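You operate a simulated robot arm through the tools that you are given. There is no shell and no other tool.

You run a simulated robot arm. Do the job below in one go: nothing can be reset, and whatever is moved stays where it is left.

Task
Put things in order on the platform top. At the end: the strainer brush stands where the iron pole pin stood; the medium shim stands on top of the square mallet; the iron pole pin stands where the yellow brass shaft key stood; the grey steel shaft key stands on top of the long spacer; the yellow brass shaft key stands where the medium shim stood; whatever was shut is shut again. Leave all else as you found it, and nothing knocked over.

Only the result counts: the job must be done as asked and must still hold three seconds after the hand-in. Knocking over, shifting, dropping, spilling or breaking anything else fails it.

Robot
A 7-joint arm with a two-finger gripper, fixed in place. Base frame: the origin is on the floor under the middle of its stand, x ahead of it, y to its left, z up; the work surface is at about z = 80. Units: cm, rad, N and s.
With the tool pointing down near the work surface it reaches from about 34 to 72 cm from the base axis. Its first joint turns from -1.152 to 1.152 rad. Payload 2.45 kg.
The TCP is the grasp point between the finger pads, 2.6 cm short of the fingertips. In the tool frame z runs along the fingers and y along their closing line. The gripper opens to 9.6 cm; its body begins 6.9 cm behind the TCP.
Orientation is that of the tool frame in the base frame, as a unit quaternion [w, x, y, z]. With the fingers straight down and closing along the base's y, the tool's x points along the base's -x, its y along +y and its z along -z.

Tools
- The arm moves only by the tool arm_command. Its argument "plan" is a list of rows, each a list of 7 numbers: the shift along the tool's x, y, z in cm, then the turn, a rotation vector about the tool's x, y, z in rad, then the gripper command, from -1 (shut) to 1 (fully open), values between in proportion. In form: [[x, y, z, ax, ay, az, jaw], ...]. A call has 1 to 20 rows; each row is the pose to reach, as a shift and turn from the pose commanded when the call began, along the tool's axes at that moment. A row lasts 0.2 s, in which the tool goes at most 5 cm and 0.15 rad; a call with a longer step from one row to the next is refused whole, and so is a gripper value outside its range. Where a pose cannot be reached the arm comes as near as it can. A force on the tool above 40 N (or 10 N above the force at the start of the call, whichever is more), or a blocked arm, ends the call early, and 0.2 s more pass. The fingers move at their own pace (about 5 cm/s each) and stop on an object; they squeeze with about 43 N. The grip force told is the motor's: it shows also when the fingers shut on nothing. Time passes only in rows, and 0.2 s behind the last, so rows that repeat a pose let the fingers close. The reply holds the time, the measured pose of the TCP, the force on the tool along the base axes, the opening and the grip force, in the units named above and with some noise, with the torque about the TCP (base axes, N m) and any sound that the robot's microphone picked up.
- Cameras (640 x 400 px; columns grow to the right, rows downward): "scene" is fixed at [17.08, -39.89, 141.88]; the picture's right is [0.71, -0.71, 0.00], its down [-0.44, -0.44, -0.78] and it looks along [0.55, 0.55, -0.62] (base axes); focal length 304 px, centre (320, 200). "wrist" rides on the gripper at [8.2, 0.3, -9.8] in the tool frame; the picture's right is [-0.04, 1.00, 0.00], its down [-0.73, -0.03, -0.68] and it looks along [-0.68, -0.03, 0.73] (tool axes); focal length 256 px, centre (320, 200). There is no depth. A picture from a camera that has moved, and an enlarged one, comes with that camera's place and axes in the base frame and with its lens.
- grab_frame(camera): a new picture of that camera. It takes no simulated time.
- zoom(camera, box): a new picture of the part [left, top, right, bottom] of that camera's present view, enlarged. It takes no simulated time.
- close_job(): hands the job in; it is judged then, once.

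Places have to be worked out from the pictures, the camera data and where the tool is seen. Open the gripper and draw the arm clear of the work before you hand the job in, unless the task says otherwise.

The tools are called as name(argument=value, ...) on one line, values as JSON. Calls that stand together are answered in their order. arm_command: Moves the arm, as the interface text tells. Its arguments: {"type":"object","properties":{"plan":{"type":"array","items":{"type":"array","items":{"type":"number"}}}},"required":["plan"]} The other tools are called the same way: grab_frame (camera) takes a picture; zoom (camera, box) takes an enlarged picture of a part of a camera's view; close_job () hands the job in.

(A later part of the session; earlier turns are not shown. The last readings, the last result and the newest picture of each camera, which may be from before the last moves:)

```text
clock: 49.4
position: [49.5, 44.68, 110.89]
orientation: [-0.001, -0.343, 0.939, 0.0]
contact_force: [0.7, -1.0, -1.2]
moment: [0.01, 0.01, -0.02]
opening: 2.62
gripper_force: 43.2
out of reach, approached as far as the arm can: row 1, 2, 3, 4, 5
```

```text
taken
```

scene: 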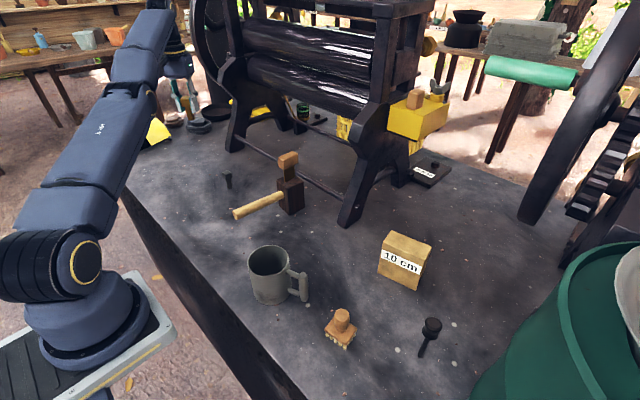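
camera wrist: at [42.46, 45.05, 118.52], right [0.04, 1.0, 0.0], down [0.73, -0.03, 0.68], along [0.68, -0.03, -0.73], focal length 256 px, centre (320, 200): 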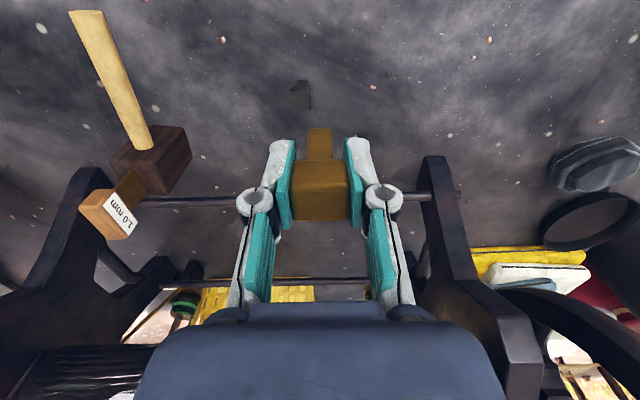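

This looks like the elbow has flipped slightly past its maximum-reach configuration and is pinned at its joint stop. To escape I go slightly outward to full reach, then descend along it so the elbow flexes the right way.

arm_command(plan=[[-0.7, 0, 0, 0, 0, 0, -1], [-1.4, 0, 0, 0, 0, 0, -1], [-2.0, 0, 0.3, 0, 0, 0, -1], [-2.4, 0, 1.3, 0, 0, 0, -1], [-2.8, 0, 2.5, 0, 0, 0, -1], [-3.1, 0, 4, 0, 0, 0, -1], [-3.4, 0, 5.5, 0, 0, 0, -1], [-3.7, 0, 7, 0, 0, 0, -1], [-3.9, 0, 8.5, 0, 0, 0, -1]])

grab_frame(camera="scene")

```text
clock: 51.4
position: [51.67, 45.84, 101.94]
orientation: [0.0, -0.342, 0.94, 0.0]
contact_force: [-0.3, -0.7, -1.5]
moment: [0.01, -0.01, -0.01]
opening: 2.62
gripper_force: 42.6
out of reach, approached as far as the arm can: row 1, 2, 3, 4, 5, 6, 7, 8, 9
```

```text
taken
```

scene: 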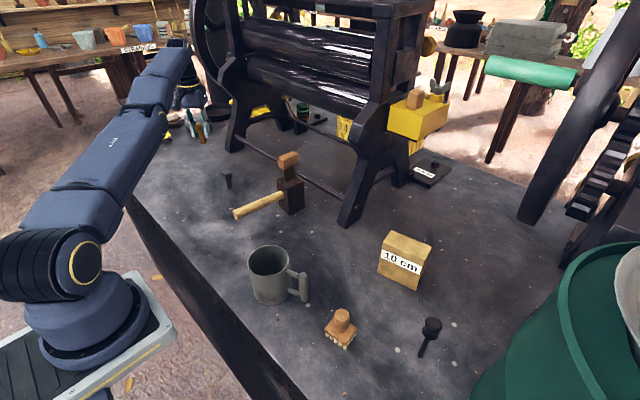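

Still constrained. I zoom on the arm itself to understand its joint configuration.

zoom(camera="scene", box=[0, 30, 240, 180])

zoom(camera="scene", box=[0, 160, 200, 320])

grab_frame(camera="wrist")

```text
2.67 times, centred on (120, 105) of scene
camera zoom: at [17.08, -39.89, 141.88], right [0.71, -0.71, 0.0], down [-0.44, -0.44, -0.78], along [0.55, 0.55, -0.62], focal length 811 px, centre (853, 453)
```

zoom: 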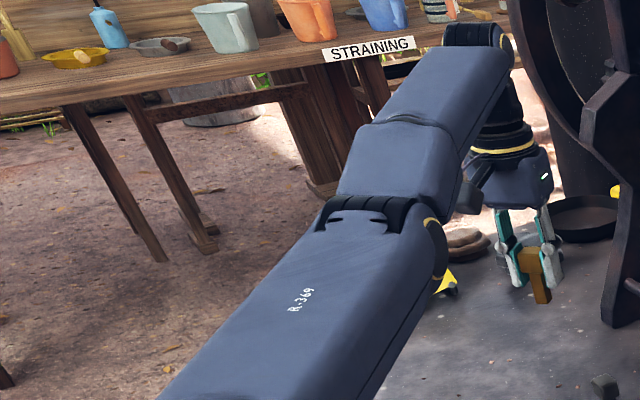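

```text
2.50 times, centred on (100, 240) of scene
camera zoom: at [17.08, -39.89, 141.88], right [0.71, -0.71, 0.0], down [-0.44, -0.44, -0.78], along [0.55, 0.55, -0.62], focal length 760 px, centre (870, 100)
```

zoom: 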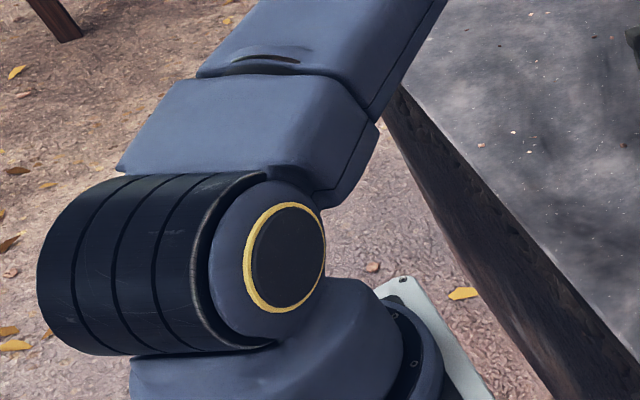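

```text
taken
camera wrist: at [45.42, 40.76, 111.83], right [-0.61, 0.79, 0.0], down [0.58, 0.45, 0.68], along [0.54, 0.42, -0.73], focal length 256 px, centre (320, 200)
```

wrist: 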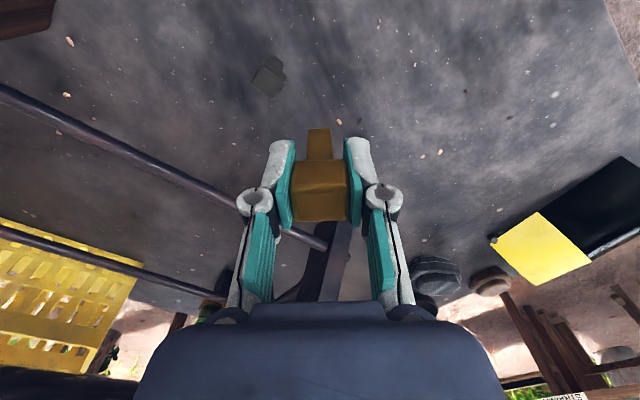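

The elbow looks bent slightly the wrong way (hyper-extended) and pinned at its stop. I push further outward to full stretch and hold, to bring the elbow to straight before flexing it back.

arm_command(plan=[[-1.5, 0, 0, 0, 0, 0, -1], [-3, 0, 0, 0, 0, 0, -1], [-4.5, 0, 0, 0, 0, 0, -1], [-6, 0, 0, 0, 0, 0, -1], [-6, 0, 0, 0, 0, 0, -1], [-6, 0, 0, 0, 0, 0, -1]])

zoom(camera="scene", box=[0, 30, 240, 180])

```text
clock: 52.8
position: [52.36, 45.44, 101.54]
orientation: [0.0, -0.343, 0.939, 0.0]
contact_force: [-0.3, -0.3, -0.7]
moment: [0.01, 0.01, 0.0]
opening: 2.61
gripper_force: 43.3
out of reach, approached as far as the arm can: row 1, 2, 3, 4, 5, 6
```

```text
2.67 times, centred on (120, 105) of scene
camera zoom: at [17.08, -39.89, 141.88], right [0.71, -0.71, 0.0], down [-0.44, -0.44, -0.78], along [0.55, 0.55, -0.62], focal length 811 px, centre (853, 453)
```

zoom: 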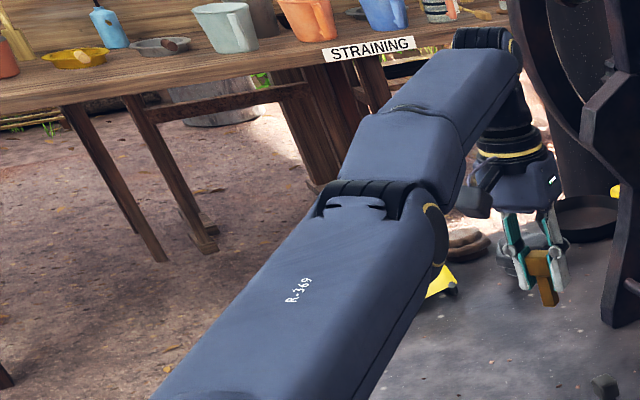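

arm_command(plan=[[0, 0, 1.5, 0, 0, 0, -1], [0.3, 0, 3, 0, 0, 0, -1], [0.8, 0, 4.5, 0, 0, 0, -1], [1.5, 0, 6, 0, 0, 0, -1], [2.5, 0, 7, 0, 0, 0, -1], [2.5, 0, 7, 0, 0, 0, -1]])

zoom(camera="scene", box=[0, 30, 240, 180])

```text
clock: 54.2
position: [52.45, 46.05, 94.91]
orientation: [-0.001, -0.344, 0.939, 0.0]
contact_force: [0.4, 0.3, -1.6]
moment: [0.0, -0.01, 0.0]
opening: 2.61
gripper_force: 42.8
out of reach, approached as far as the arm can: row 2, 3, 4, 5, 6
```

```text
2.67 times, centred on (120, 105) of scene
camera zoom: at [17.08, -39.89, 141.88], right [0.71, -0.71, 0.0], down [-0.44, -0.44, -0.78], along [0.55, 0.55, -0.62], focal length 811 px, centre (853, 453)
```

zoom: 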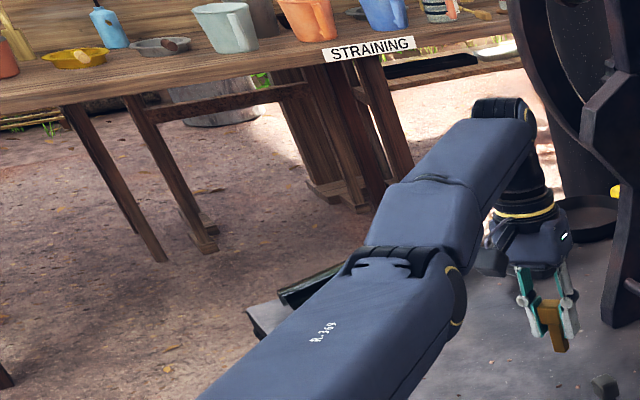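

Re-deriving from the readings: the arm's first axis is at about x = 10, and full stretch is ~62.6 cm from it, so I hit full reach at z = 109 and the elbow is now slightly hyper-extended. I go up along the reach limit, push outward while descending, then make one quick down-and-in step so the elbow flexes properly.

arm_command(plan=[[0.1, 0, -3.5, 0, 0, 0, -1], [0.5, 0, -7, 0, 0, 0, -1], [1.3, 0, -10.5, 0, 0, 0, -1], [2.4, 0, -14, 0, 0, 0, -1], [-1, 0, -14, 0, 0, 0, -1], [-4, 0, -13, 0, 0, 0, -1], [-6, 0, -12, 0, 0, 0, -1], [-6, 0, -10, 0, 0, 0, -1], [-6, 0, -8, 0, 0, 0, -1], [-6, 0, -6, 0, 0, 0, -1]])

zoom(camera="scene", box=[0, 30, 240, 180])

```text
clock: 56.4
position: [52.92, 44.64, 102.66]
orientation: [0.0, -0.343, 0.939, 0.001]
contact_force: [0.1, -1.2, -1.7]
moment: [0.01, -0.01, 0.01]
opening: 2.62
gripper_force: 43.4
out of reach, approached as far as the arm can: row 5, 6, 7, 8, 9, 10
```

```text
2.67 times, centred on (120, 105) of scene
camera zoom: at [17.08, -39.89, 141.88], right [0.71, -0.71, 0.0], down [-0.44, -0.44, -0.78], along [0.55, 0.55, -0.62], focal length 811 px, centre (853, 453)
```

zoom: 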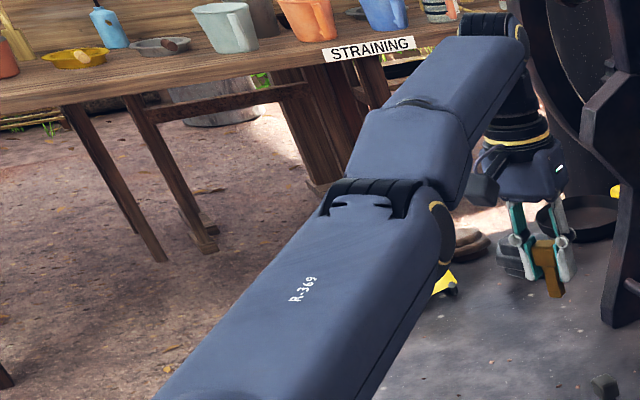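

Now I make the quick down-and-in step.

arm_command(plan=[[0.8, 0, 4.6, 0, 0, 0, -1], [3.5, 0, 6, 0, 0, 0, -1], [6, 0, 6, 0, 0, 0, -1], [8, 0, 6, 0, 0, 0, -1], [8, 0, 6, 0, 0, 0, -1]])

zoom(camera="scene", box=[0, 30, 240, 180])

```text
clock: 57.6
position: [52.8, 45.54, 97.42]
orientation: [-0.001, -0.343, 0.939, 0.0]
contact_force: [0.2, 0.0, -0.8]
moment: [0.01, 0.02, 0.0]
opening: 2.63
gripper_force: 43.1
out of reach, approached as far as the arm can: row 1, 2, 3, 4, 5
```

```text
2.67 times, centred on (120, 105) of scene
camera zoom: at [17.08, -39.89, 141.88], right [0.71, -0.71, 0.0], down [-0.44, -0.44, -0.78], along [0.55, 0.55, -0.62], focal length 811 px, centre (853, 453)
```

zoom: 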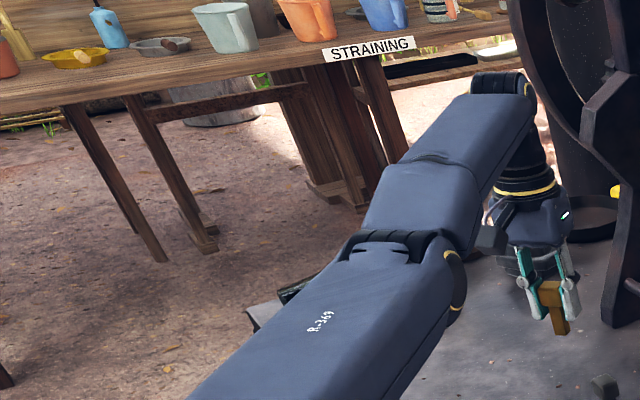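

Still pinned: with the tool kept vertical the elbow does not flex. Swinging the fingertips toward the robot about the wrist should flex it, so I tilt the tool by 0.6 rad about its y axis with the TCP following that arc.

arm_command(plan=[[3.29, 0, -0.25, 0, 0.15, 0, -1], [6.5, 0, -0.98, 0, 0.295, 0, -1], [9.57, 0, -2.19, 0, 0.44, 0, -1], [12.42, 0, -3.84, 0, 0.585, 0, -1], [12.42, 0, -3.84, 0, 0.585, 0, -1]])

zoom(camera="scene", box=[0, 30, 240, 180])

```text
clock: 58.8
position: [43.01, 37.69, 101.33]
orientation: [-0.269, -0.329, 0.9, -0.098]
contact_force: [-0.3, -0.5, -1.3]
moment: [0.0, 0.0, 0.0]
opening: 2.6
gripper_force: 42.8
out of reach, approached as far as the arm can: row 3
```

```text
2.67 times, centred on (120, 105) of scene
camera zoom: at [17.08, -39.89, 141.88], right [0.71, -0.71, 0.0], down [-0.44, -0.44, -0.78], along [0.55, 0.55, -0.62], focal length 811 px, centre (853, 453)
```

zoom: 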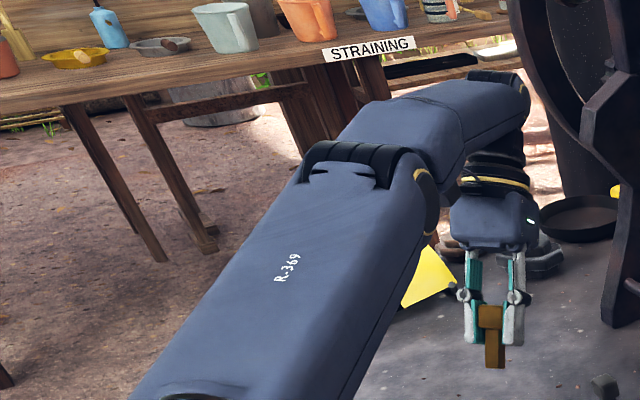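

The elbow is now properly flexed again. I undo the tilt in place, at this comfortable radius.

arm_command(plan=[[0, 0, 0, 0, -0.146, 0, -1], [0, 0, 0, 0, -0.292, 0, -1], [0, 0, 0, 0, -0.438, 0, -1], [0, 0, 0, 0, -0.585, 0, -1], [0, 0, 0, 0, -0.585, 0, -1]])

grab_frame(camera="wrist")

grab_frame(camera="scene")

```text
clock: 60.0
position: [42.97, 37.65, 101.28]
orientation: [0.001, -0.343, 0.939, 0.0]
contact_force: [0.8, -0.1, -1.0]
moment: [-0.04, -0.01, 0.01]
opening: 2.62
gripper_force: 43.1
```

```text
taken
camera wrist: at [36.61, 32.54, 111.15], right [-0.61, 0.79, 0.0], down [0.58, 0.45, 0.68], along [0.54, 0.42, -0.73], focal length 256 px, centre (320, 200)
```

wrist: 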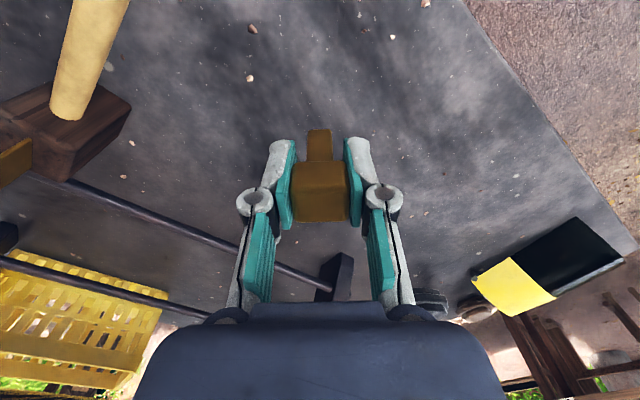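

```text
taken
```

scene: 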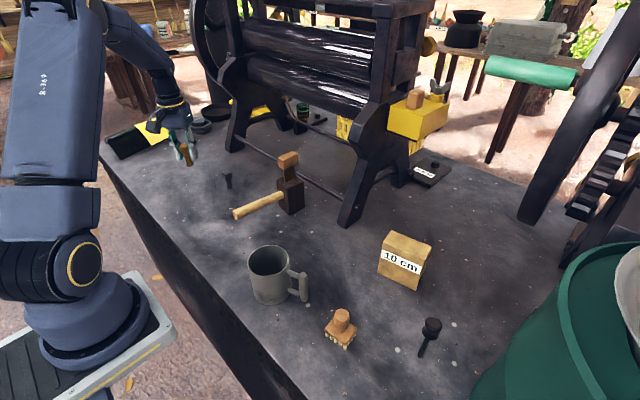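

Recovered, key still held. Now I keep below z ≈ 98 here: I lower to z ≈ 92 first, then move out to the shim's old place (45.0, 50.05).

arm_command(plan=[[0, 0, 4.7, 0, 0, 0, -1], [0, 0, 9.3, 0, 0, 0, -1], [-2.4, 2.05, 9.3, 0, 0, 0, -1], [-4.75, 4.1, 9.3, 0, 0, 0, -1], [-7.1, 6.1, 9.3, 0, 0, 0, -1], [-9.47, 8.17, 9.3, 0, 0, 0, -1], [-9.47, 8.17, 9.3, 0, 0, 0, -1]])

grab_frame(camera="wrist")

zoom(camera="scene", box=[130, 120, 258, 200])

```text
clock: 61.6
position: [44.71, 49.79, 91.98]
orientation: [-0.001, -0.343, 0.939, -0.001]
contact_force: [-0.2, 0.7, -1.3]
moment: [-0.03, 0.0, -0.04]
opening: 2.62
gripper_force: 42.6
```

```text
taken
camera wrist: at [38.43, 44.86, 101.87], right [-0.61, 0.79, 0.0], down [0.58, 0.45, 0.68], along [0.54, 0.42, -0.73], focal length 256 px, centre (320, 200)
```

wrist: 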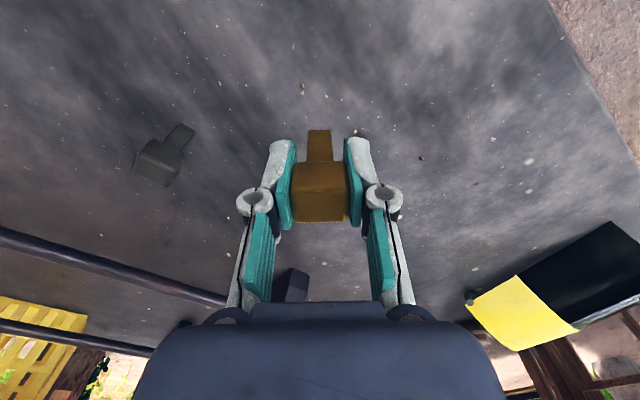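

```text
5.00 times, centred on (194, 160) of scene
camera zoom: at [17.08, -39.88, 141.88], right [0.71, -0.71, 0.0], down [-0.44, -0.44, -0.78], along [0.55, 0.55, -0.62], focal length 1521 px, centre (950, 400)
```

zoom: 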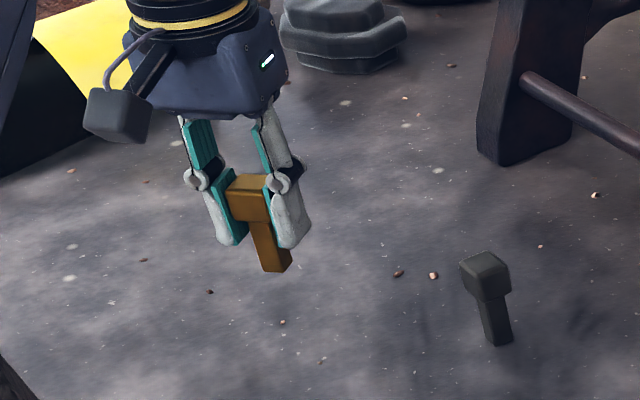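

Close: (44.7, 49.8). I nudge 0.3 cm outward and lower until just above the surface (key bottom is ~5.14 cm below the TCP).

arm_command(plan=[[-0.33, 0.02, 0, 0, 0, 0, -1], [-0.33, 0.02, 2.5, 0, 0, 0, -1], [-0.33, 0.02, 5, 0, 0, 0, -1], [-0.33, 0.02, 6, 0, 0, 0, -1], [-0.33, 0.02, 6, 0, 0, 0, -1]])

zoom(camera="scene", box=[130, 130, 258, 210])

```text
clock: 62.8
position: [45.06, 50.18, 86.0]
orientation: [0.0, -0.342, 0.94, 0.0]
contact_force: [0.0, -0.4, -0.8]
moment: [0.0, 0.02, 0.01]
opening: 2.6
gripper_force: 43.1
```

```text
5.00 times, centred on (194, 170) of scene
camera zoom: at [17.08, -39.89, 141.88], right [0.71, -0.71, 0.0], down [-0.44, -0.44, -0.78], along [0.55, 0.55, -0.62], focal length 1521 px, centre (950, 350)
```

zoom: 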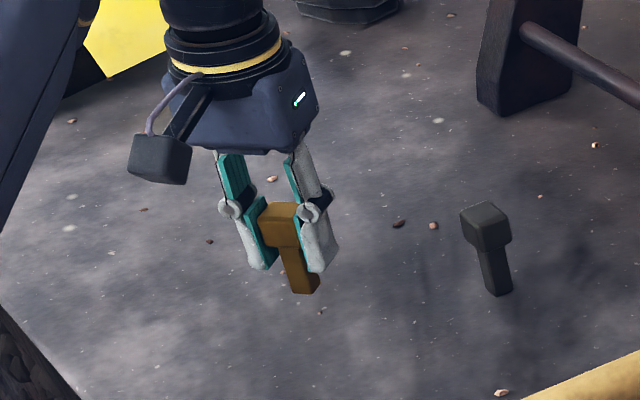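

arm_command(plan=[[0, 0, 0.3, 0, 0, 0, -1], [0, 0, 0.5, 0, 0, 0, -1], [0, 0, 0.5, 0, 0, 0, -1]])

arm_command(plan=[[0, 0, 0.15, 0, 0, 0, -1], [0, 0, 0.15, 0, 0, 0, -1]])

```text
clock: 63.6
position: [45.03, 49.99, 85.24]
orientation: [0.0, -0.343, 0.939, 0.0]
contact_force: [-0.5, -0.3, -0.8]
moment: [0.01, 0.02, 0.01]
opening: 2.63
gripper_force: 43.2
```

```text
clock: 64.2
position: [44.92, 49.95, 85.18]
orientation: [0.001, -0.342, 0.94, 0.0]
contact_force: [0.1, 0.3, -0.9]
moment: [0.02, 0.02, 0.02]
opening: 2.65
gripper_force: 42.8
```

The key should be almost touching; I keep lowering by 0.1 cm and watch for an upward force.

arm_command(plan=[[0, 0, 0.1, 0, 0, 0, -1], [0, 0, 0.1, 0, 0, 0, -1]])

zoom(camera="scene", box=[160, 150, 224, 200])

```text
clock: 64.8
position: [45.18, 49.96, 85.1]
orientation: [0.0, -0.343, 0.939, 0.0]
contact_force: [-0.1, -0.3, -0.9]
moment: [0.01, 0.0, 0.01]
opening: 2.65
gripper_force: 42.3
```

```text
8.00 times, centred on (192, 175) of scene
camera zoom: at [17.08, -39.89, 141.88], right [0.71, -0.71, 0.0], down [-0.44, -0.44, -0.78], along [0.55, 0.55, -0.62], focal length 2434 px, centre (1344, 400)
```

zoom: 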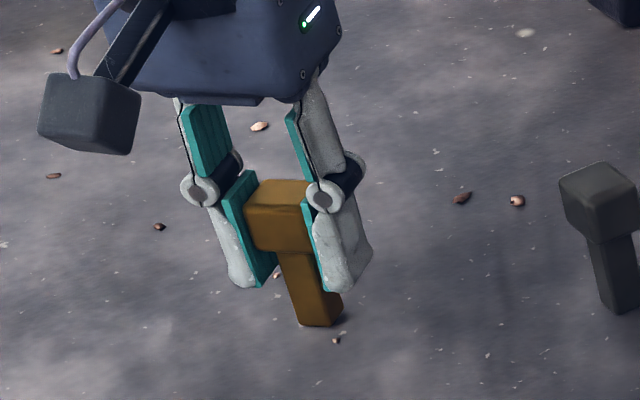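

arm_command(plan=[[0, 0, 0.1, 0, 0, 0, -1], [0, 0, 0.1, 0, 0, 0, -1]])

arm_command(plan=[[0, 0, 0.08, 0, 0, 0, -1], [0, 0, 0.08, 0, 0, 0, -1]])

```text
clock: 65.4
position: [45.01, 49.94, 85.17]
orientation: [0.0, -0.343, 0.939, 0.0]
contact_force: [0.6, 0.5, -1.3]
moment: [0.01, 0.0, -0.01]
opening: 2.62
gripper_force: 42.5
```

```text
clock: 66.0
position: [45.04, 50.04, 84.96]
orientation: [0.0, -0.343, 0.939, 0.0]
contact_force: [1.0, -1.6, 3.2]
moment: [-0.07, -0.08, -0.03]
opening: 2.65
gripper_force: 42.8
```

Contact (force swung from about -1 to +3 N). I release gently and open.

arm_command(plan=[[0, 0, -0.03, 0, 0, 0, -0.7], [0, 0, -0.03, 0, 0, 0, -0.5], [0, 0, -0.03, 0, 0, 0, -0.45], [0, 0, -0.03, 0, 0, 0, -0.4], [0, 0, -0.03, 0, 0, 0, -0.3], [0, 0, -0.03, 0, 0, 0, -0.2], [0, 0, -0.03, 0, 0, 0, 0], [0, 0, -0.03, 0, 0, 0, 0.2], [0, 0, -0.03, 0, 0, 0, 0.2]])

zoom(camera="scene", box=[160, 150, 224, 200])

grab_frame(camera="wrist")

```text
clock: 68.0
position: [45.14, 50.01, 85.16]
orientation: [0.0, -0.342, 0.94, 0.0]
contact_force: [-0.5, 0.0, -0.4]
moment: [0.02, -0.01, 0.03]
opening: 5.76
gripper_force: 0.0
```

```text
8.00 times, centred on (192, 175) of scene
camera zoom: at [17.08, -39.89, 141.88], right [0.71, -0.71, 0.0], down [-0.44, -0.44, -0.78], along [0.55, 0.55, -0.62], focal length 2434 px, centre (1344, 400)
```

zoom: 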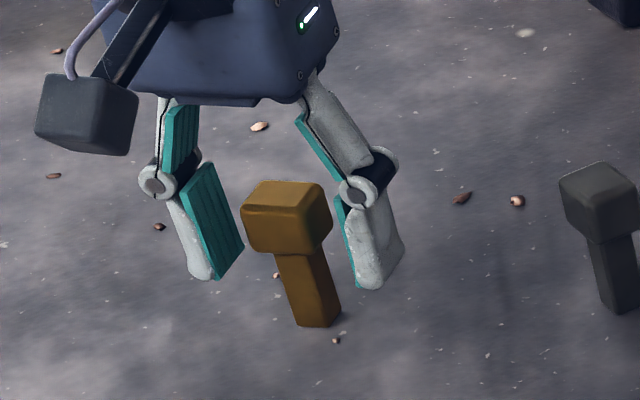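

```text
taken
camera wrist: at [38.79, 45.07, 94.93], right [-0.61, 0.79, 0.0], down [0.58, 0.45, 0.68], along [0.54, 0.42, -0.73], focal length 256 px, centre (320, 200)
```

wrist: 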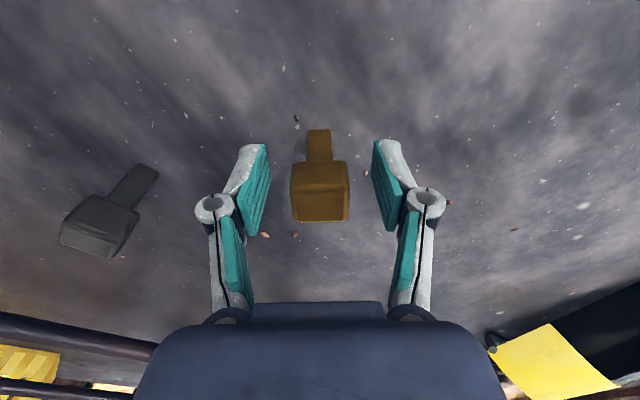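

The brass key stands where the shim was. I rise straight up, then move to view the grey key from behind with the gripper turned back to close along y.

arm_command(plan=[[0, 0, -3, 0, 0, 0, 0.2], [0, 0, -6.5, 0, 0, 0, 0.2], [0, 0, -9.5, 0, 0, 0, 0.2], [0.74, -1.47, -9.8, 0, 0, 0.146, 0.3], [1.48, -2.94, -9.8, 0, 0, 0.292, 0.3], [2.22, -4.4, -9.8, 0, 0, 0.438, 0.3], [2.96, -5.87, -9.8, 0, 0, 0.584, 0.3], [3.7, -7.34, -9.8, 0, 0, 0.73, 0.3], [3.7, -7.34, -9.8, 0, 0, 0.73, 0.3]])

grab_frame(camera="wrist")

zoom(camera="wrist", box=[272, 125, 368, 200])

grab_frame(camera="scene")

```text
clock: 70.0
position: [47.08, 41.98, 95.0]
orientation: [0.0, 0.016, 1.0, 0.0]
contact_force: [-0.7, 0.6, -1.3]
moment: [-0.01, -0.01, -0.01]
opening: 6.22
gripper_force: 0.1
```

```text
taken
camera wrist: at [39.17, 42.55, 104.81], right [0.07, 1.0, 0.0], down [0.73, -0.05, 0.68], along [0.68, -0.05, -0.73], focal length 256 px, centre (320, 200)
```

wrist: 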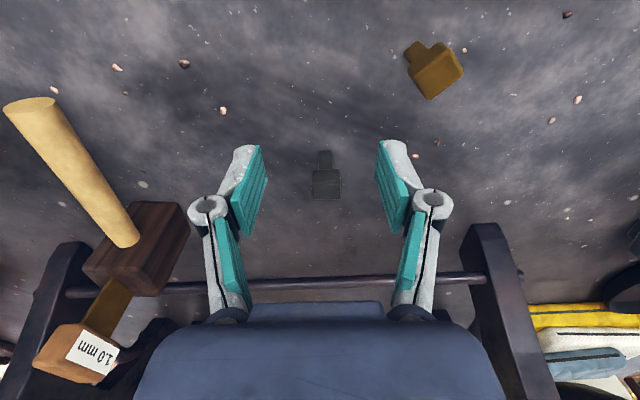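

```text
5.33 times, centred on (320, 162) of wrist
camera zoom: at [39.17, 42.55, 104.81], right [0.07, 1.0, 0.0], down [0.73, -0.05, 0.68], along [0.68, -0.05, -0.73], focal length 1365 px, centre (320, 400)
```

zoom: 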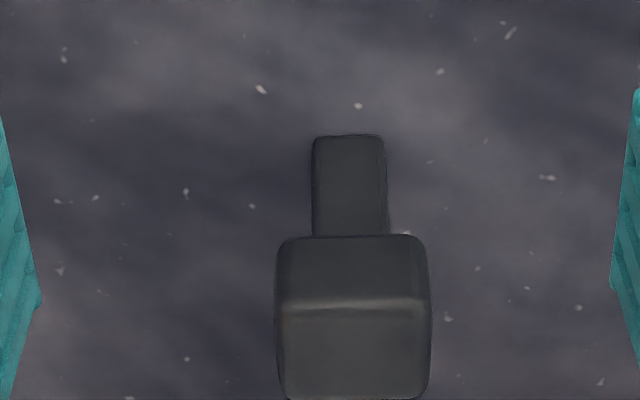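

```text
taken
```

scene: 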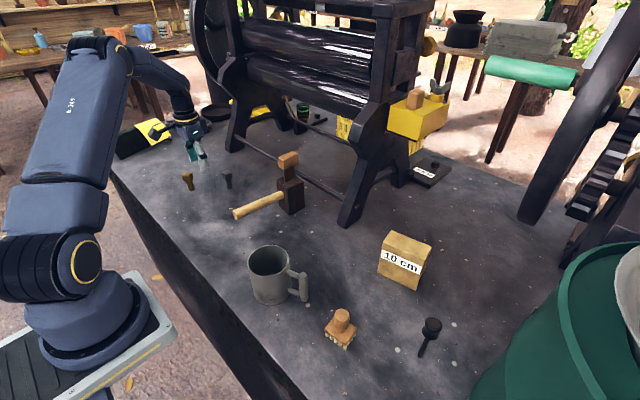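

Grey key centre ≈ (55.3, 42.0), yaw ≈ 4.5°, head z 84.3–86.3. It is close to the reach limit, so I approach carefully: out to (55.0, 41.85) at z ≈ 92.5.

arm_command(plan=[[-2, 0.02, 1, 0, 0, 0.015, 0.3], [-4.5, 0.04, 2, 0, 0, 0.03, 0.2], [-6.5, 0.06, 2.5, 0, 0, 0.045, 0.15], [-7.9, 0.1, 2.5, 0, 0, 0.045, 0.15], [-7.9, 0.1, 2.5, 0, 0, 0.045, 0.15]])

zoom(camera="wrist", box=[272, 55, 368, 130])

grab_frame(camera="scene")

```text
clock: 71.2
position: [54.89, 42.07, 92.24]
orientation: [0.001, 0.038, 0.999, 0.0]
contact_force: [-0.6, -0.5, -0.6]
moment: [-0.05, 0.02, 0.0]
opening: 5.53
gripper_force: 0.0
```

```text
5.33 times, centred on (320, 92) of wrist
camera zoom: at [46.91, 42.92, 102.16], right [0.11, 0.99, 0.0], down [0.73, -0.08, 0.68], along [0.67, -0.08, -0.73], focal length 1365 px, centre (320, 773)
```

zoom: 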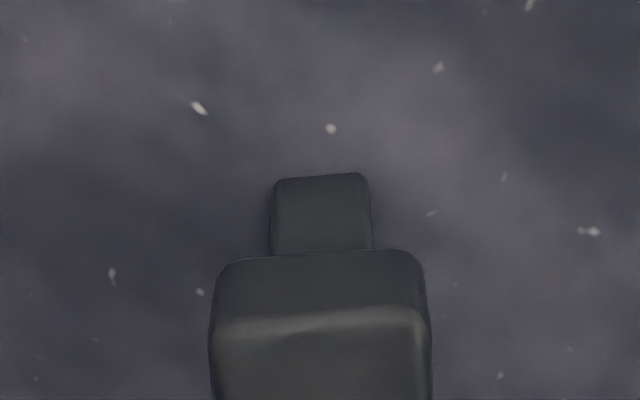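

```text
taken
```

scene: 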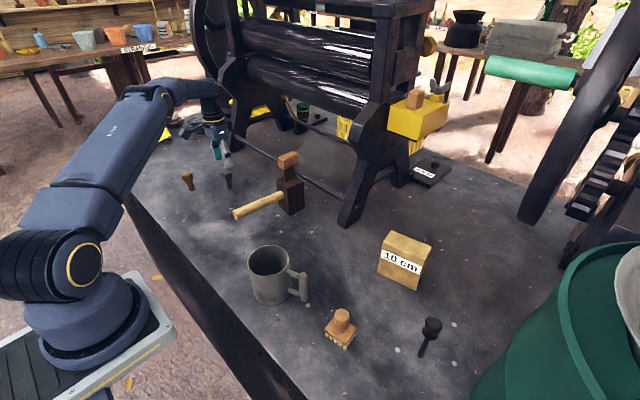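

Well aligned laterally (small -0.02 rad yaw fix). I descend to z ≈ 85.1 around the head.

arm_command(plan=[[-0.1, 0, 2.5, 0, 0, -0.02, 0.15], [-0.15, 0, 5, 0, 0, -0.02, 0.15], [-0.15, 0, 7, 0, 0, -0.02, 0.15], [-0.15, 0, 7, 0, 0, -0.02, 0.15]])

grab_frame(camera="wrist")

zoom(camera="scene", box=[180, 130, 276, 190])

```text
clock: 72.2
position: [55.0, 41.96, 85.12]
orientation: [0.0, 0.027, 1.0, 0.0]
contact_force: [0.6, 0.0, -0.2]
moment: [-0.03, 0.0, 0.01]
opening: 5.52
gripper_force: 0.1
```

```text
taken
camera wrist: at [47.1, 42.73, 95.01], right [0.09, 1.0, 0.0], down [0.73, -0.07, 0.68], along [0.68, -0.06, -0.73], focal length 256 px, centre (320, 200)
```

wrist: 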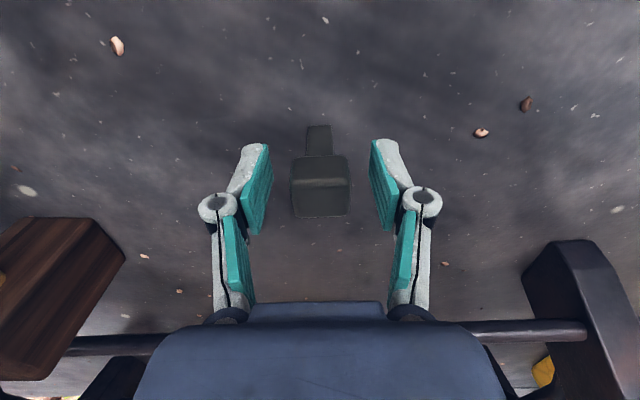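

```text
6.67 times, centred on (228, 160) of scene
camera zoom: at [17.08, -39.89, 141.88], right [0.71, -0.71, 0.0], down [-0.44, -0.44, -0.78], along [0.55, 0.55, -0.62], focal length 2028 px, centre (933, 467)
```

zoom: 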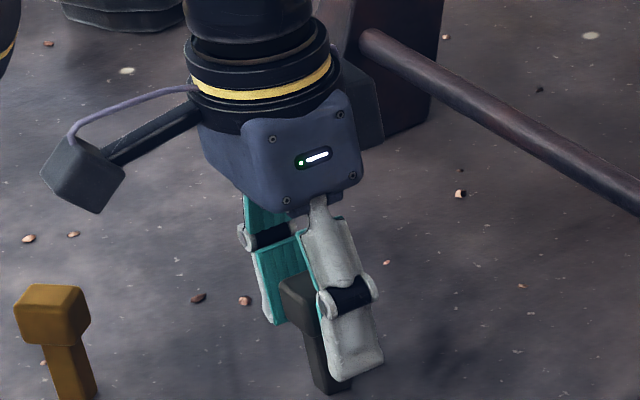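

The head sits centred between the pads. I close on it.

arm_command(plan=[[0, 0, 0, 0, 0, 0, -0.1], [0, 0, 0, 0, 0, 0, -0.3], [0, 0, 0, 0, 0, 0, -0.4], [0, 0, 0, 0, 0, 0, -0.5], [0, 0, 0, 0, 0, 0, -0.7], [0, 0, 0, 0, 0, 0, -1], [0, 0, 0, 0, 0, 0, -1], [0, 0, 0, 0, 0, 0, -1]])

```text
clock: 74.0
position: [55.05, 42.07, 85.11]
orientation: [0.0, 0.027, 1.0, 0.001]
contact_force: [-0.5, 0.7, 1.1]
moment: [0.03, -0.03, 0.01]
opening: 2.62
gripper_force: 43.2
```

Gripped (2.62 cm). I lift a little, then retract inward while rising to about (47, 33, 104).

arm_command(plan=[[0, 0, -0.7, 0, 0, 0, -1], [0, 0, -3, 0, 0, 0, -1], [0, 0, -6.5, 0, 0, 0, -1], [2, -2.4, -9.5, 0, 0, 0, -1], [4, -5, -12.5, 0, 0, 0, -1], [5.8, -7.2, -15.5, 0, 0, 0, -1], [7.5, -9.42, -18.5, 0, 0, 0, -1], [7.5, -9.42, -19, 0, 0, 0, -1]])

grab_frame(camera="wrist")

grab_frame(camera="scene")

```text
clock: 75.8
position: [46.94, 32.59, 104.48]
orientation: [0.0, 0.027, 1.0, 0.0]
contact_force: [0.3, 0.8, -1.4]
moment: [0.02, 0.03, 0.02]
opening: 2.62
gripper_force: 42.7
```

```text
taken
camera wrist: at [39.01, 33.4, 114.37], right [0.09, 1.0, 0.0], down [0.73, -0.07, 0.68], along [0.68, -0.06, -0.73], focal length 256 px, centre (320, 200)
```

wrist: 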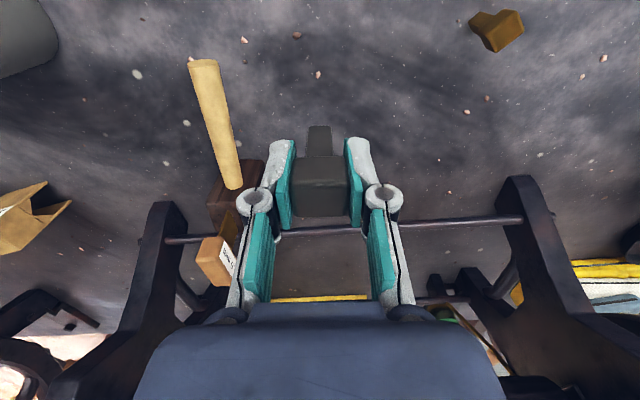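

```text
taken
```

scene: 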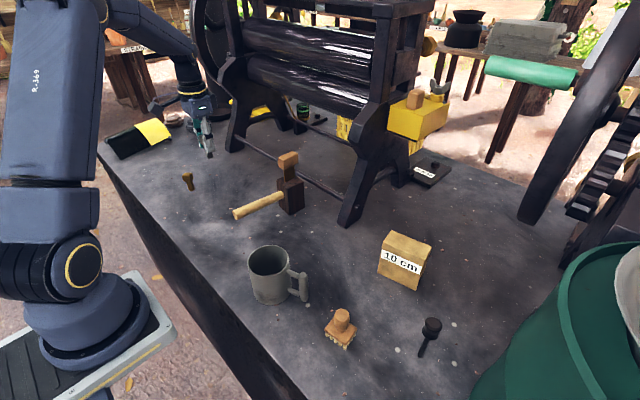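

I carry the grey key across at z ≈ 104 to (48, -20), staying well back from the mallet and shim.

arm_command(plan=[[-0.35, -4.77, 0, 0, 0, 0, -1], [-0.7, -9.54, 0, 0, 0, 0, -1], [-1.05, -14.3, 0, 0, 0, 0, -1], [-1.4, -19.1, 0, 0, 0, 0, -1], [-1.75, -23.85, 0, 0, 0, 0, -1], [-2.1, -28.6, 0, 0, 0, 0, -1], [-2.45, -33.4, 0, 0, 0, 0, -1], [-2.8, -38.2, 0, 0, 0, 0, -1], [-3.15, -42.9, 0, 0, 0, 0, -1], [-3.5, -47.7, 0, 0, 0, 0, -1], [-3.84, -52.47, 0, 0, 0, 0, -1], [-3.84, -52.47, 0, 0, 0, 0, -1]])

grab_frame(camera="wrist")

grab_frame(camera="scene")

```text
clock: 78.4
position: [48.14, -19.57, 104.06]
orientation: [-0.001, 0.027, 1.0, 0.001]
contact_force: [-0.1, -0.6, -1.8]
moment: [0.01, -0.01, -0.02]
opening: 2.61
gripper_force: 42.9
```

```text
taken
camera wrist: at [40.31, -18.8, 114.0], right [0.09, 1.0, 0.0], down [0.73, -0.07, 0.68], along [0.68, -0.06, -0.73], focal length 256 px, centre (320, 200)
```

wrist: 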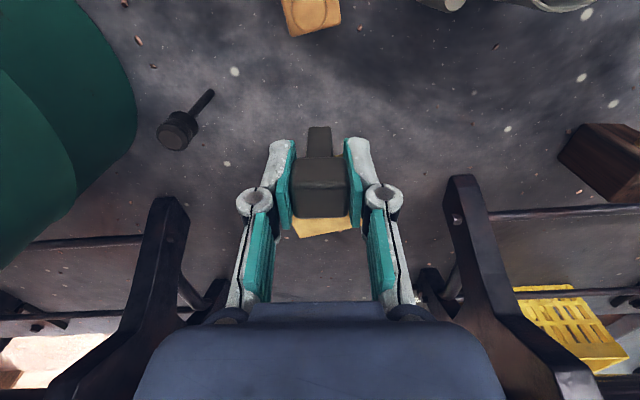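

```text
taken
```

scene: 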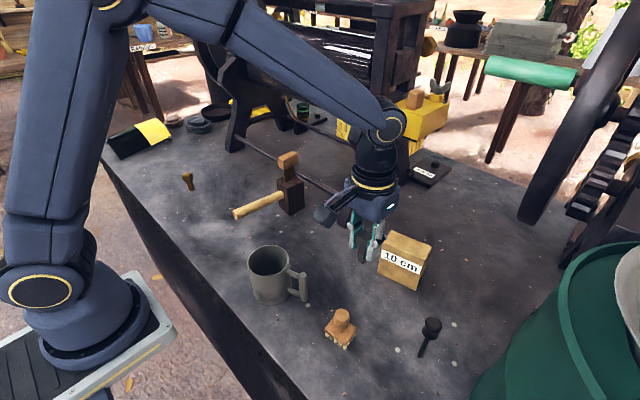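

Next I move out above the spacer's top centre (66.3, -20.2), keeping the key ~5.5 cm above it, and check with the scene camera.

arm_command(plan=[[-4.5, 0.1, 0.5, 0, 0, 0, -1], [-9, 0.2, 1, 0, 0, 0, -1], [-13.5, 0.3, 2, 0, 0, 0, -1], [-18.1, 0.38, 3, 0, 0, 0, -1], [-18.1, 0.38, 3, 0, 0, 0, -1]])

zoom(camera="scene", box=[350, 170, 478, 300])

grab_frame(camera="wrist")

```text
clock: 79.6
position: [66.17, -20.17, 101.29]
orientation: [-0.002, 0.027, 1.0, 0.0]
contact_force: [-0.2, -0.7, -1.6]
moment: [0.02, 0.0, 0.02]
opening: 2.62
gripper_force: 43.1
```

```text
3.08 times, centred on (414, 235) of scene
camera zoom: at [17.09, -39.89, 141.88], right [0.71, -0.71, 0.0], down [-0.44, -0.44, -0.78], along [0.55, 0.55, -0.62], focal length 936 px, centre (31, 92)
```

zoom: 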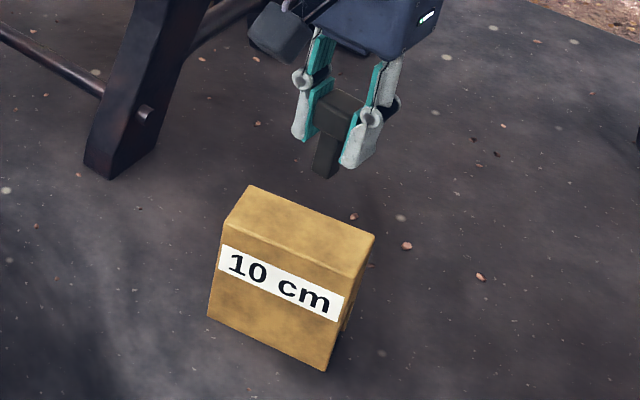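

```text
taken
camera wrist: at [58.23, -19.45, 111.18], right [0.09, 1.0, 0.0], down [0.73, -0.07, 0.68], along [0.67, -0.06, -0.74], focal length 256 px, centre (320, 200)
```

wrist: 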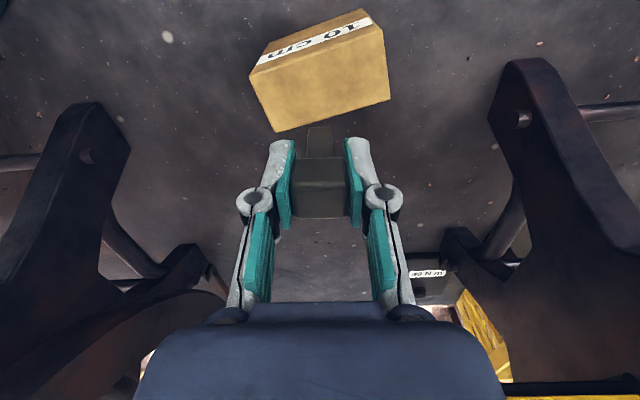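

zoom(camera="wrist", box=[224, 0, 416, 140])

zoom(camera="scene", box=[374, 190, 454, 250])

```text
2.86 times, centred on (320, 70) of wrist
camera zoom: at [58.23, -19.45, 111.18], right [0.09, 1.0, 0.0], down [0.73, -0.07, 0.68], along [0.67, -0.06, -0.74], focal length 731 px, centre (320, 571)
```

zoom: 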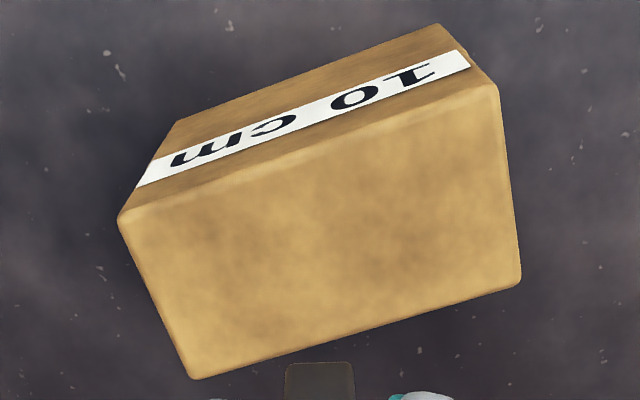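

```text
6.67 times, centred on (414, 220) of scene
camera zoom: at [17.09, -39.89, 141.88], right [0.71, -0.71, 0.0], down [-0.44, -0.44, -0.78], along [0.55, 0.55, -0.62], focal length 2028 px, centre (-307, 67)
```

zoom: 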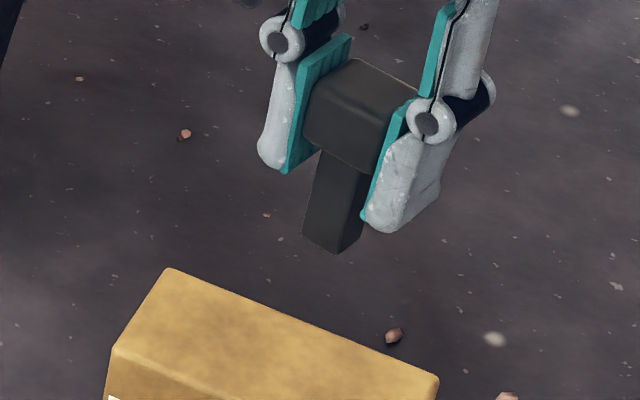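

The spacer top centre works out to about (65.4, -20.0), z ≈ 90.5, and the key sits ~0.3 cm ahead of the TCP. I move back ~1.1 cm and lower to just above the top.

arm_command(plan=[[1.1, 0.1, 0, 0, 0, 0, -1], [1.1, 0.1, 2, 0, 0, 0, -1], [1.1, 0.1, 4.2, 0, 0, 0, -1], [1.1, 0.1, 4.8, 0, 0, 0, -1], [1.1, 0.1, 4.8, 0, 0, 0, -1]])

zoom(camera="scene", box=[364, 200, 444, 260])

zoom(camera="wrist", box=[224, 0, 416, 140])

```text
clock: 80.8
position: [65.09, -20.3, 96.63]
orientation: [0.001, 0.028, 1.0, 0.0]
contact_force: [-0.3, -0.6, -1.8]
moment: [-0.03, -0.01, 0.01]
opening: 2.62
gripper_force: 43.1
```

```text
6.67 times, centred on (404, 230) of scene
camera zoom: at [17.08, -39.89, 141.88], right [0.71, -0.71, 0.0], down [-0.44, -0.44, -0.78], along [0.55, 0.55, -0.62], focal length 2028 px, centre (-240, 0)
```

zoom: 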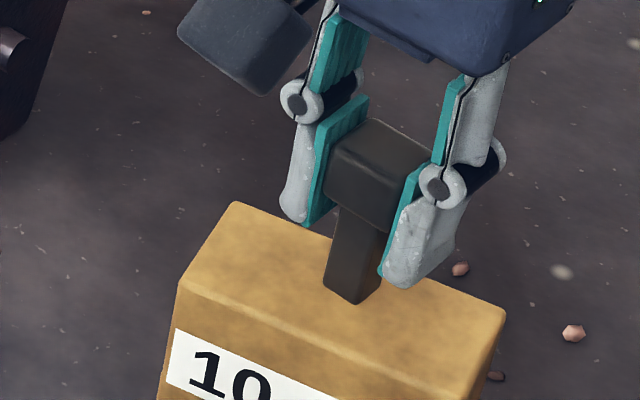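

```text
2.86 times, centred on (320, 70) of wrist
camera zoom: at [57.11, -19.38, 106.5], right [0.09, 1.0, 0.0], down [0.73, -0.07, 0.68], along [0.68, -0.06, -0.73], focal length 731 px, centre (320, 571)
```

zoom: 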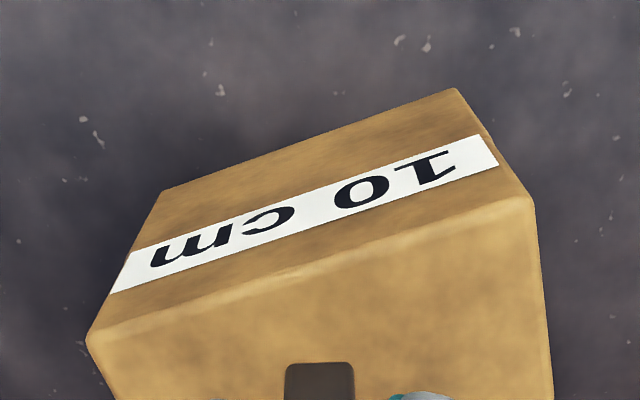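

The key is centred over the top with ~1 cm to go. I creep down.

arm_command(plan=[[0, 0, 0.3, 0, 0, 0, -1], [0, 0, 0.6, 0, 0, 0, -1], [0, 0, 0.6, 0, 0, 0, -1]])

arm_command(plan=[[0, 0, 0.15, 0, 0, 0, -1], [0, 0, 0.15, 0, 0, 0, -1]])

arm_command(plan=[[0, 0, 0.1, 0, 0, 0, -1], [0, 0, 0.1, 0, 0, 0, -1]])

```text
clock: 81.6
position: [65.09, -20.1, 96.21]
orientation: [0.002, 0.027, 1.0, -0.001]
contact_force: [-6.0, 2.2, 22.9]
moment: [0.09, 0.33, -0.04]
opening: 2.64
gripper_force: 42.7
```

```text
clock: 82.2
position: [65.24, -20.18, 96.12]
orientation: [0.003, 0.027, 1.0, -0.001]
contact_force: [-7.6, 3.2, 34.3]
moment: [0.19, 0.31, -0.03]
opening: 2.64
gripper_force: 43.0
```

```text
clock: 82.8
position: [65.1, -20.23, 95.99]
orientation: [0.004, 0.028, 1.0, -0.001]
contact_force: [-2.5, 3.1, 35.2]
moment: [0.2, 0.11, -0.02]
opening: 2.63
gripper_force: 42.7
```

Contact came earlier than expected (35 N now). I back off at once to relieve the force.

arm_command(plan=[[0, 0, -0.2, 0, 0, 0, -1], [0, 0, -0.4, 0, 0, 0, -1], [0, 0, -0.4, 0, 0, 0, -1]])

zoom(camera="scene", box=[364, 200, 444, 260])

```text
clock: 83.6
position: [65.13, -20.11, 96.0]
orientation: [0.0, 0.028, 1.0, 0.0]
contact_force: [4.4, 1.9, 12.7]
moment: [0.03, -0.26, 0.0]
opening: 2.63
gripper_force: 42.9
```

```text
6.67 times, centred on (404, 230) of scene
camera zoom: at [17.06, -39.88, 141.88], right [0.71, -0.71, 0.0], down [-0.44, -0.44, -0.78], along [0.55, 0.55, -0.62], focal length 2028 px, centre (-240, 0)
```

zoom: 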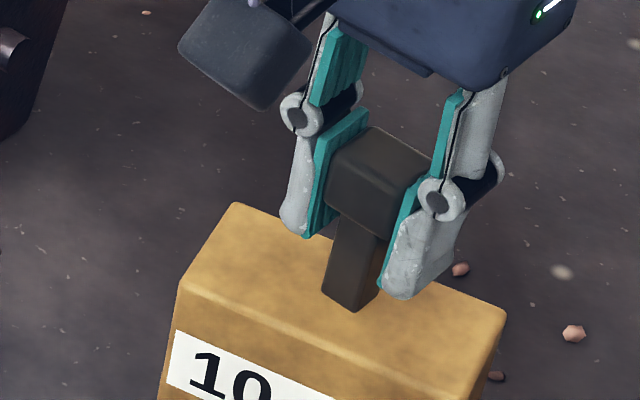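

arm_command(plan=[[0, 0, -0.12, 0, 0, 0, -1], [0, 0, -0.12, 0, 0, 0, -1], [0, 0, -0.12, 0, 0, 0, -1]])

```text
clock: 84.4
position: [64.98, -20.26, 96.1]
orientation: [-0.002, 0.028, 1.0, 0.0]
contact_force: [0.2, -0.2, -1.4]
moment: [0.02, 0.03, -0.02]
opening: 2.62
gripper_force: 42.8
```

Just off contact now. I lower 0.06 cm and release gently.

arm_command(plan=[[0, 0, 0.06, 0, 0, 0, -1], [0, 0, 0.06, 0, 0, 0, -1]])

```text
clock: 85.0
position: [65.08, -20.24, 96.21]
orientation: [0.001, 0.026, 1.0, 0.0]
contact_force: [0.5, 0.6, -2.6]
moment: [0.02, 0.0, -0.03]
opening: 2.6
gripper_force: 43.1
```

arm_command(plan=[[0, 0, 0.05, 0, 0, 0, -1], [0, 0, 0.05, 0, 0, 0, -1]])

```text
clock: 85.6
position: [65.11, -20.17, 96.18]
orientation: [0.0, 0.028, 1.0, 0.0]
contact_force: [-0.2, -0.2, -1.0]
moment: [0.02, -0.02, 0.0]
opening: 2.59
gripper_force: 42.9
```

arm_command(plan=[[0, 0, 0.06, 0, 0, 0, -1], [0, 0, 0.06, 0, 0, 0, -1]])

zoom(camera="scene", box=[364, 200, 444, 260])

```text
clock: 86.2
position: [65.04, -20.1, 96.2]
orientation: [0.0, 0.027, 1.0, 0.0]
contact_force: [-0.3, 0.1, -0.4]
moment: [0.02, 0.0, 0.03]
opening: 2.65
gripper_force: 42.8
```

```text
6.67 times, centred on (404, 230) of scene
camera zoom: at [17.08, -39.89, 141.88], right [0.71, -0.71, 0.0], down [-0.44, -0.44, -0.78], along [0.55, 0.55, -0.62], focal length 2028 px, centre (-240, 0)
```

zoom: 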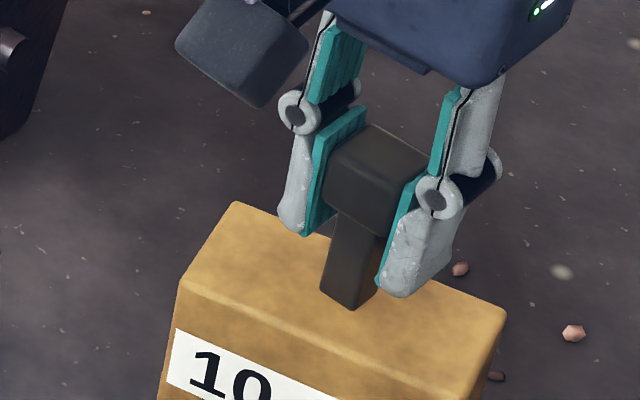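

arm_command(plan=[[0, 0, 0.06, 0, 0, 0, -1], [0, 0, 0.06, 0, 0, 0, -1]])

```text
clock: 86.8
position: [65.1, -20.26, 95.97]
orientation: [0.0, 0.027, 1.0, 0.0]
contact_force: [-0.7, 1.3, 3.7]
moment: [0.02, 0.0, 0.0]
opening: 2.61
gripper_force: 43.2
```

Light contact (about 4–5 N above free). I release in small steps.

arm_command(plan=[[0, 0, -0.02, 0, 0, 0, -0.7], [0, 0, -0.02, 0, 0, 0, -0.5], [0, 0, -0.02, 0, 0, 0, -0.45], [0, 0, -0.02, 0, 0, 0, -0.42], [0, 0, -0.02, 0, 0, 0, -0.38], [0, 0, -0.02, 0, 0, 0, -0.3], [0, 0, -0.02, 0, 0, 0, -0.2], [0, 0, -0.02, 0, 0, 0, 0], [0, 0, -0.02, 0, 0, 0, 0.1], [0, 0, -0.02, 0, 0, 0, 0.1]])

zoom(camera="scene", box=[364, 200, 444, 260])

grab_frame(camera="wrist")

```text
clock: 89.0
position: [65.0, -20.12, 95.98]
orientation: [0.001, 0.026, 1.0, 0.0]
contact_force: [-0.4, 0.3, -0.3]
moment: [-0.02, 0.02, -0.02]
opening: 5.26
gripper_force: 0.2
```

```text
6.67 times, centred on (404, 230) of scene
camera zoom: at [17.08, -39.89, 141.88], right [0.71, -0.71, 0.0], down [-0.44, -0.44, -0.78], along [0.55, 0.55, -0.62], focal length 2028 px, centre (-240, 0)
```

zoom: 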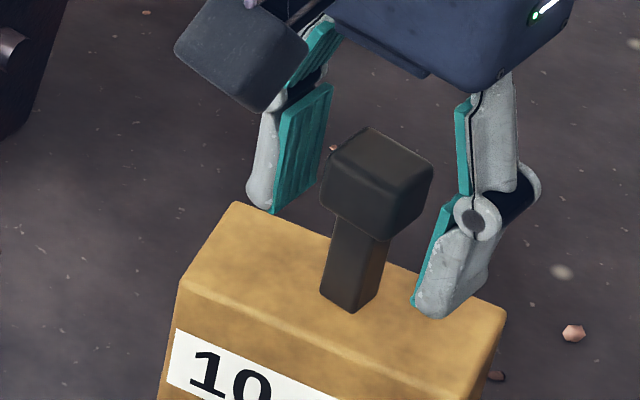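

```text
taken
camera wrist: at [57.11, -19.37, 105.88], right [0.09, 1.0, 0.0], down [0.73, -0.07, 0.68], along [0.68, -0.06, -0.73], focal length 256 px, centre (320, 200)
```

wrist: 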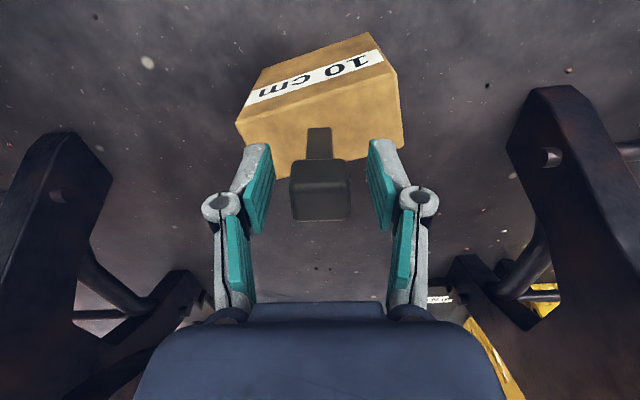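

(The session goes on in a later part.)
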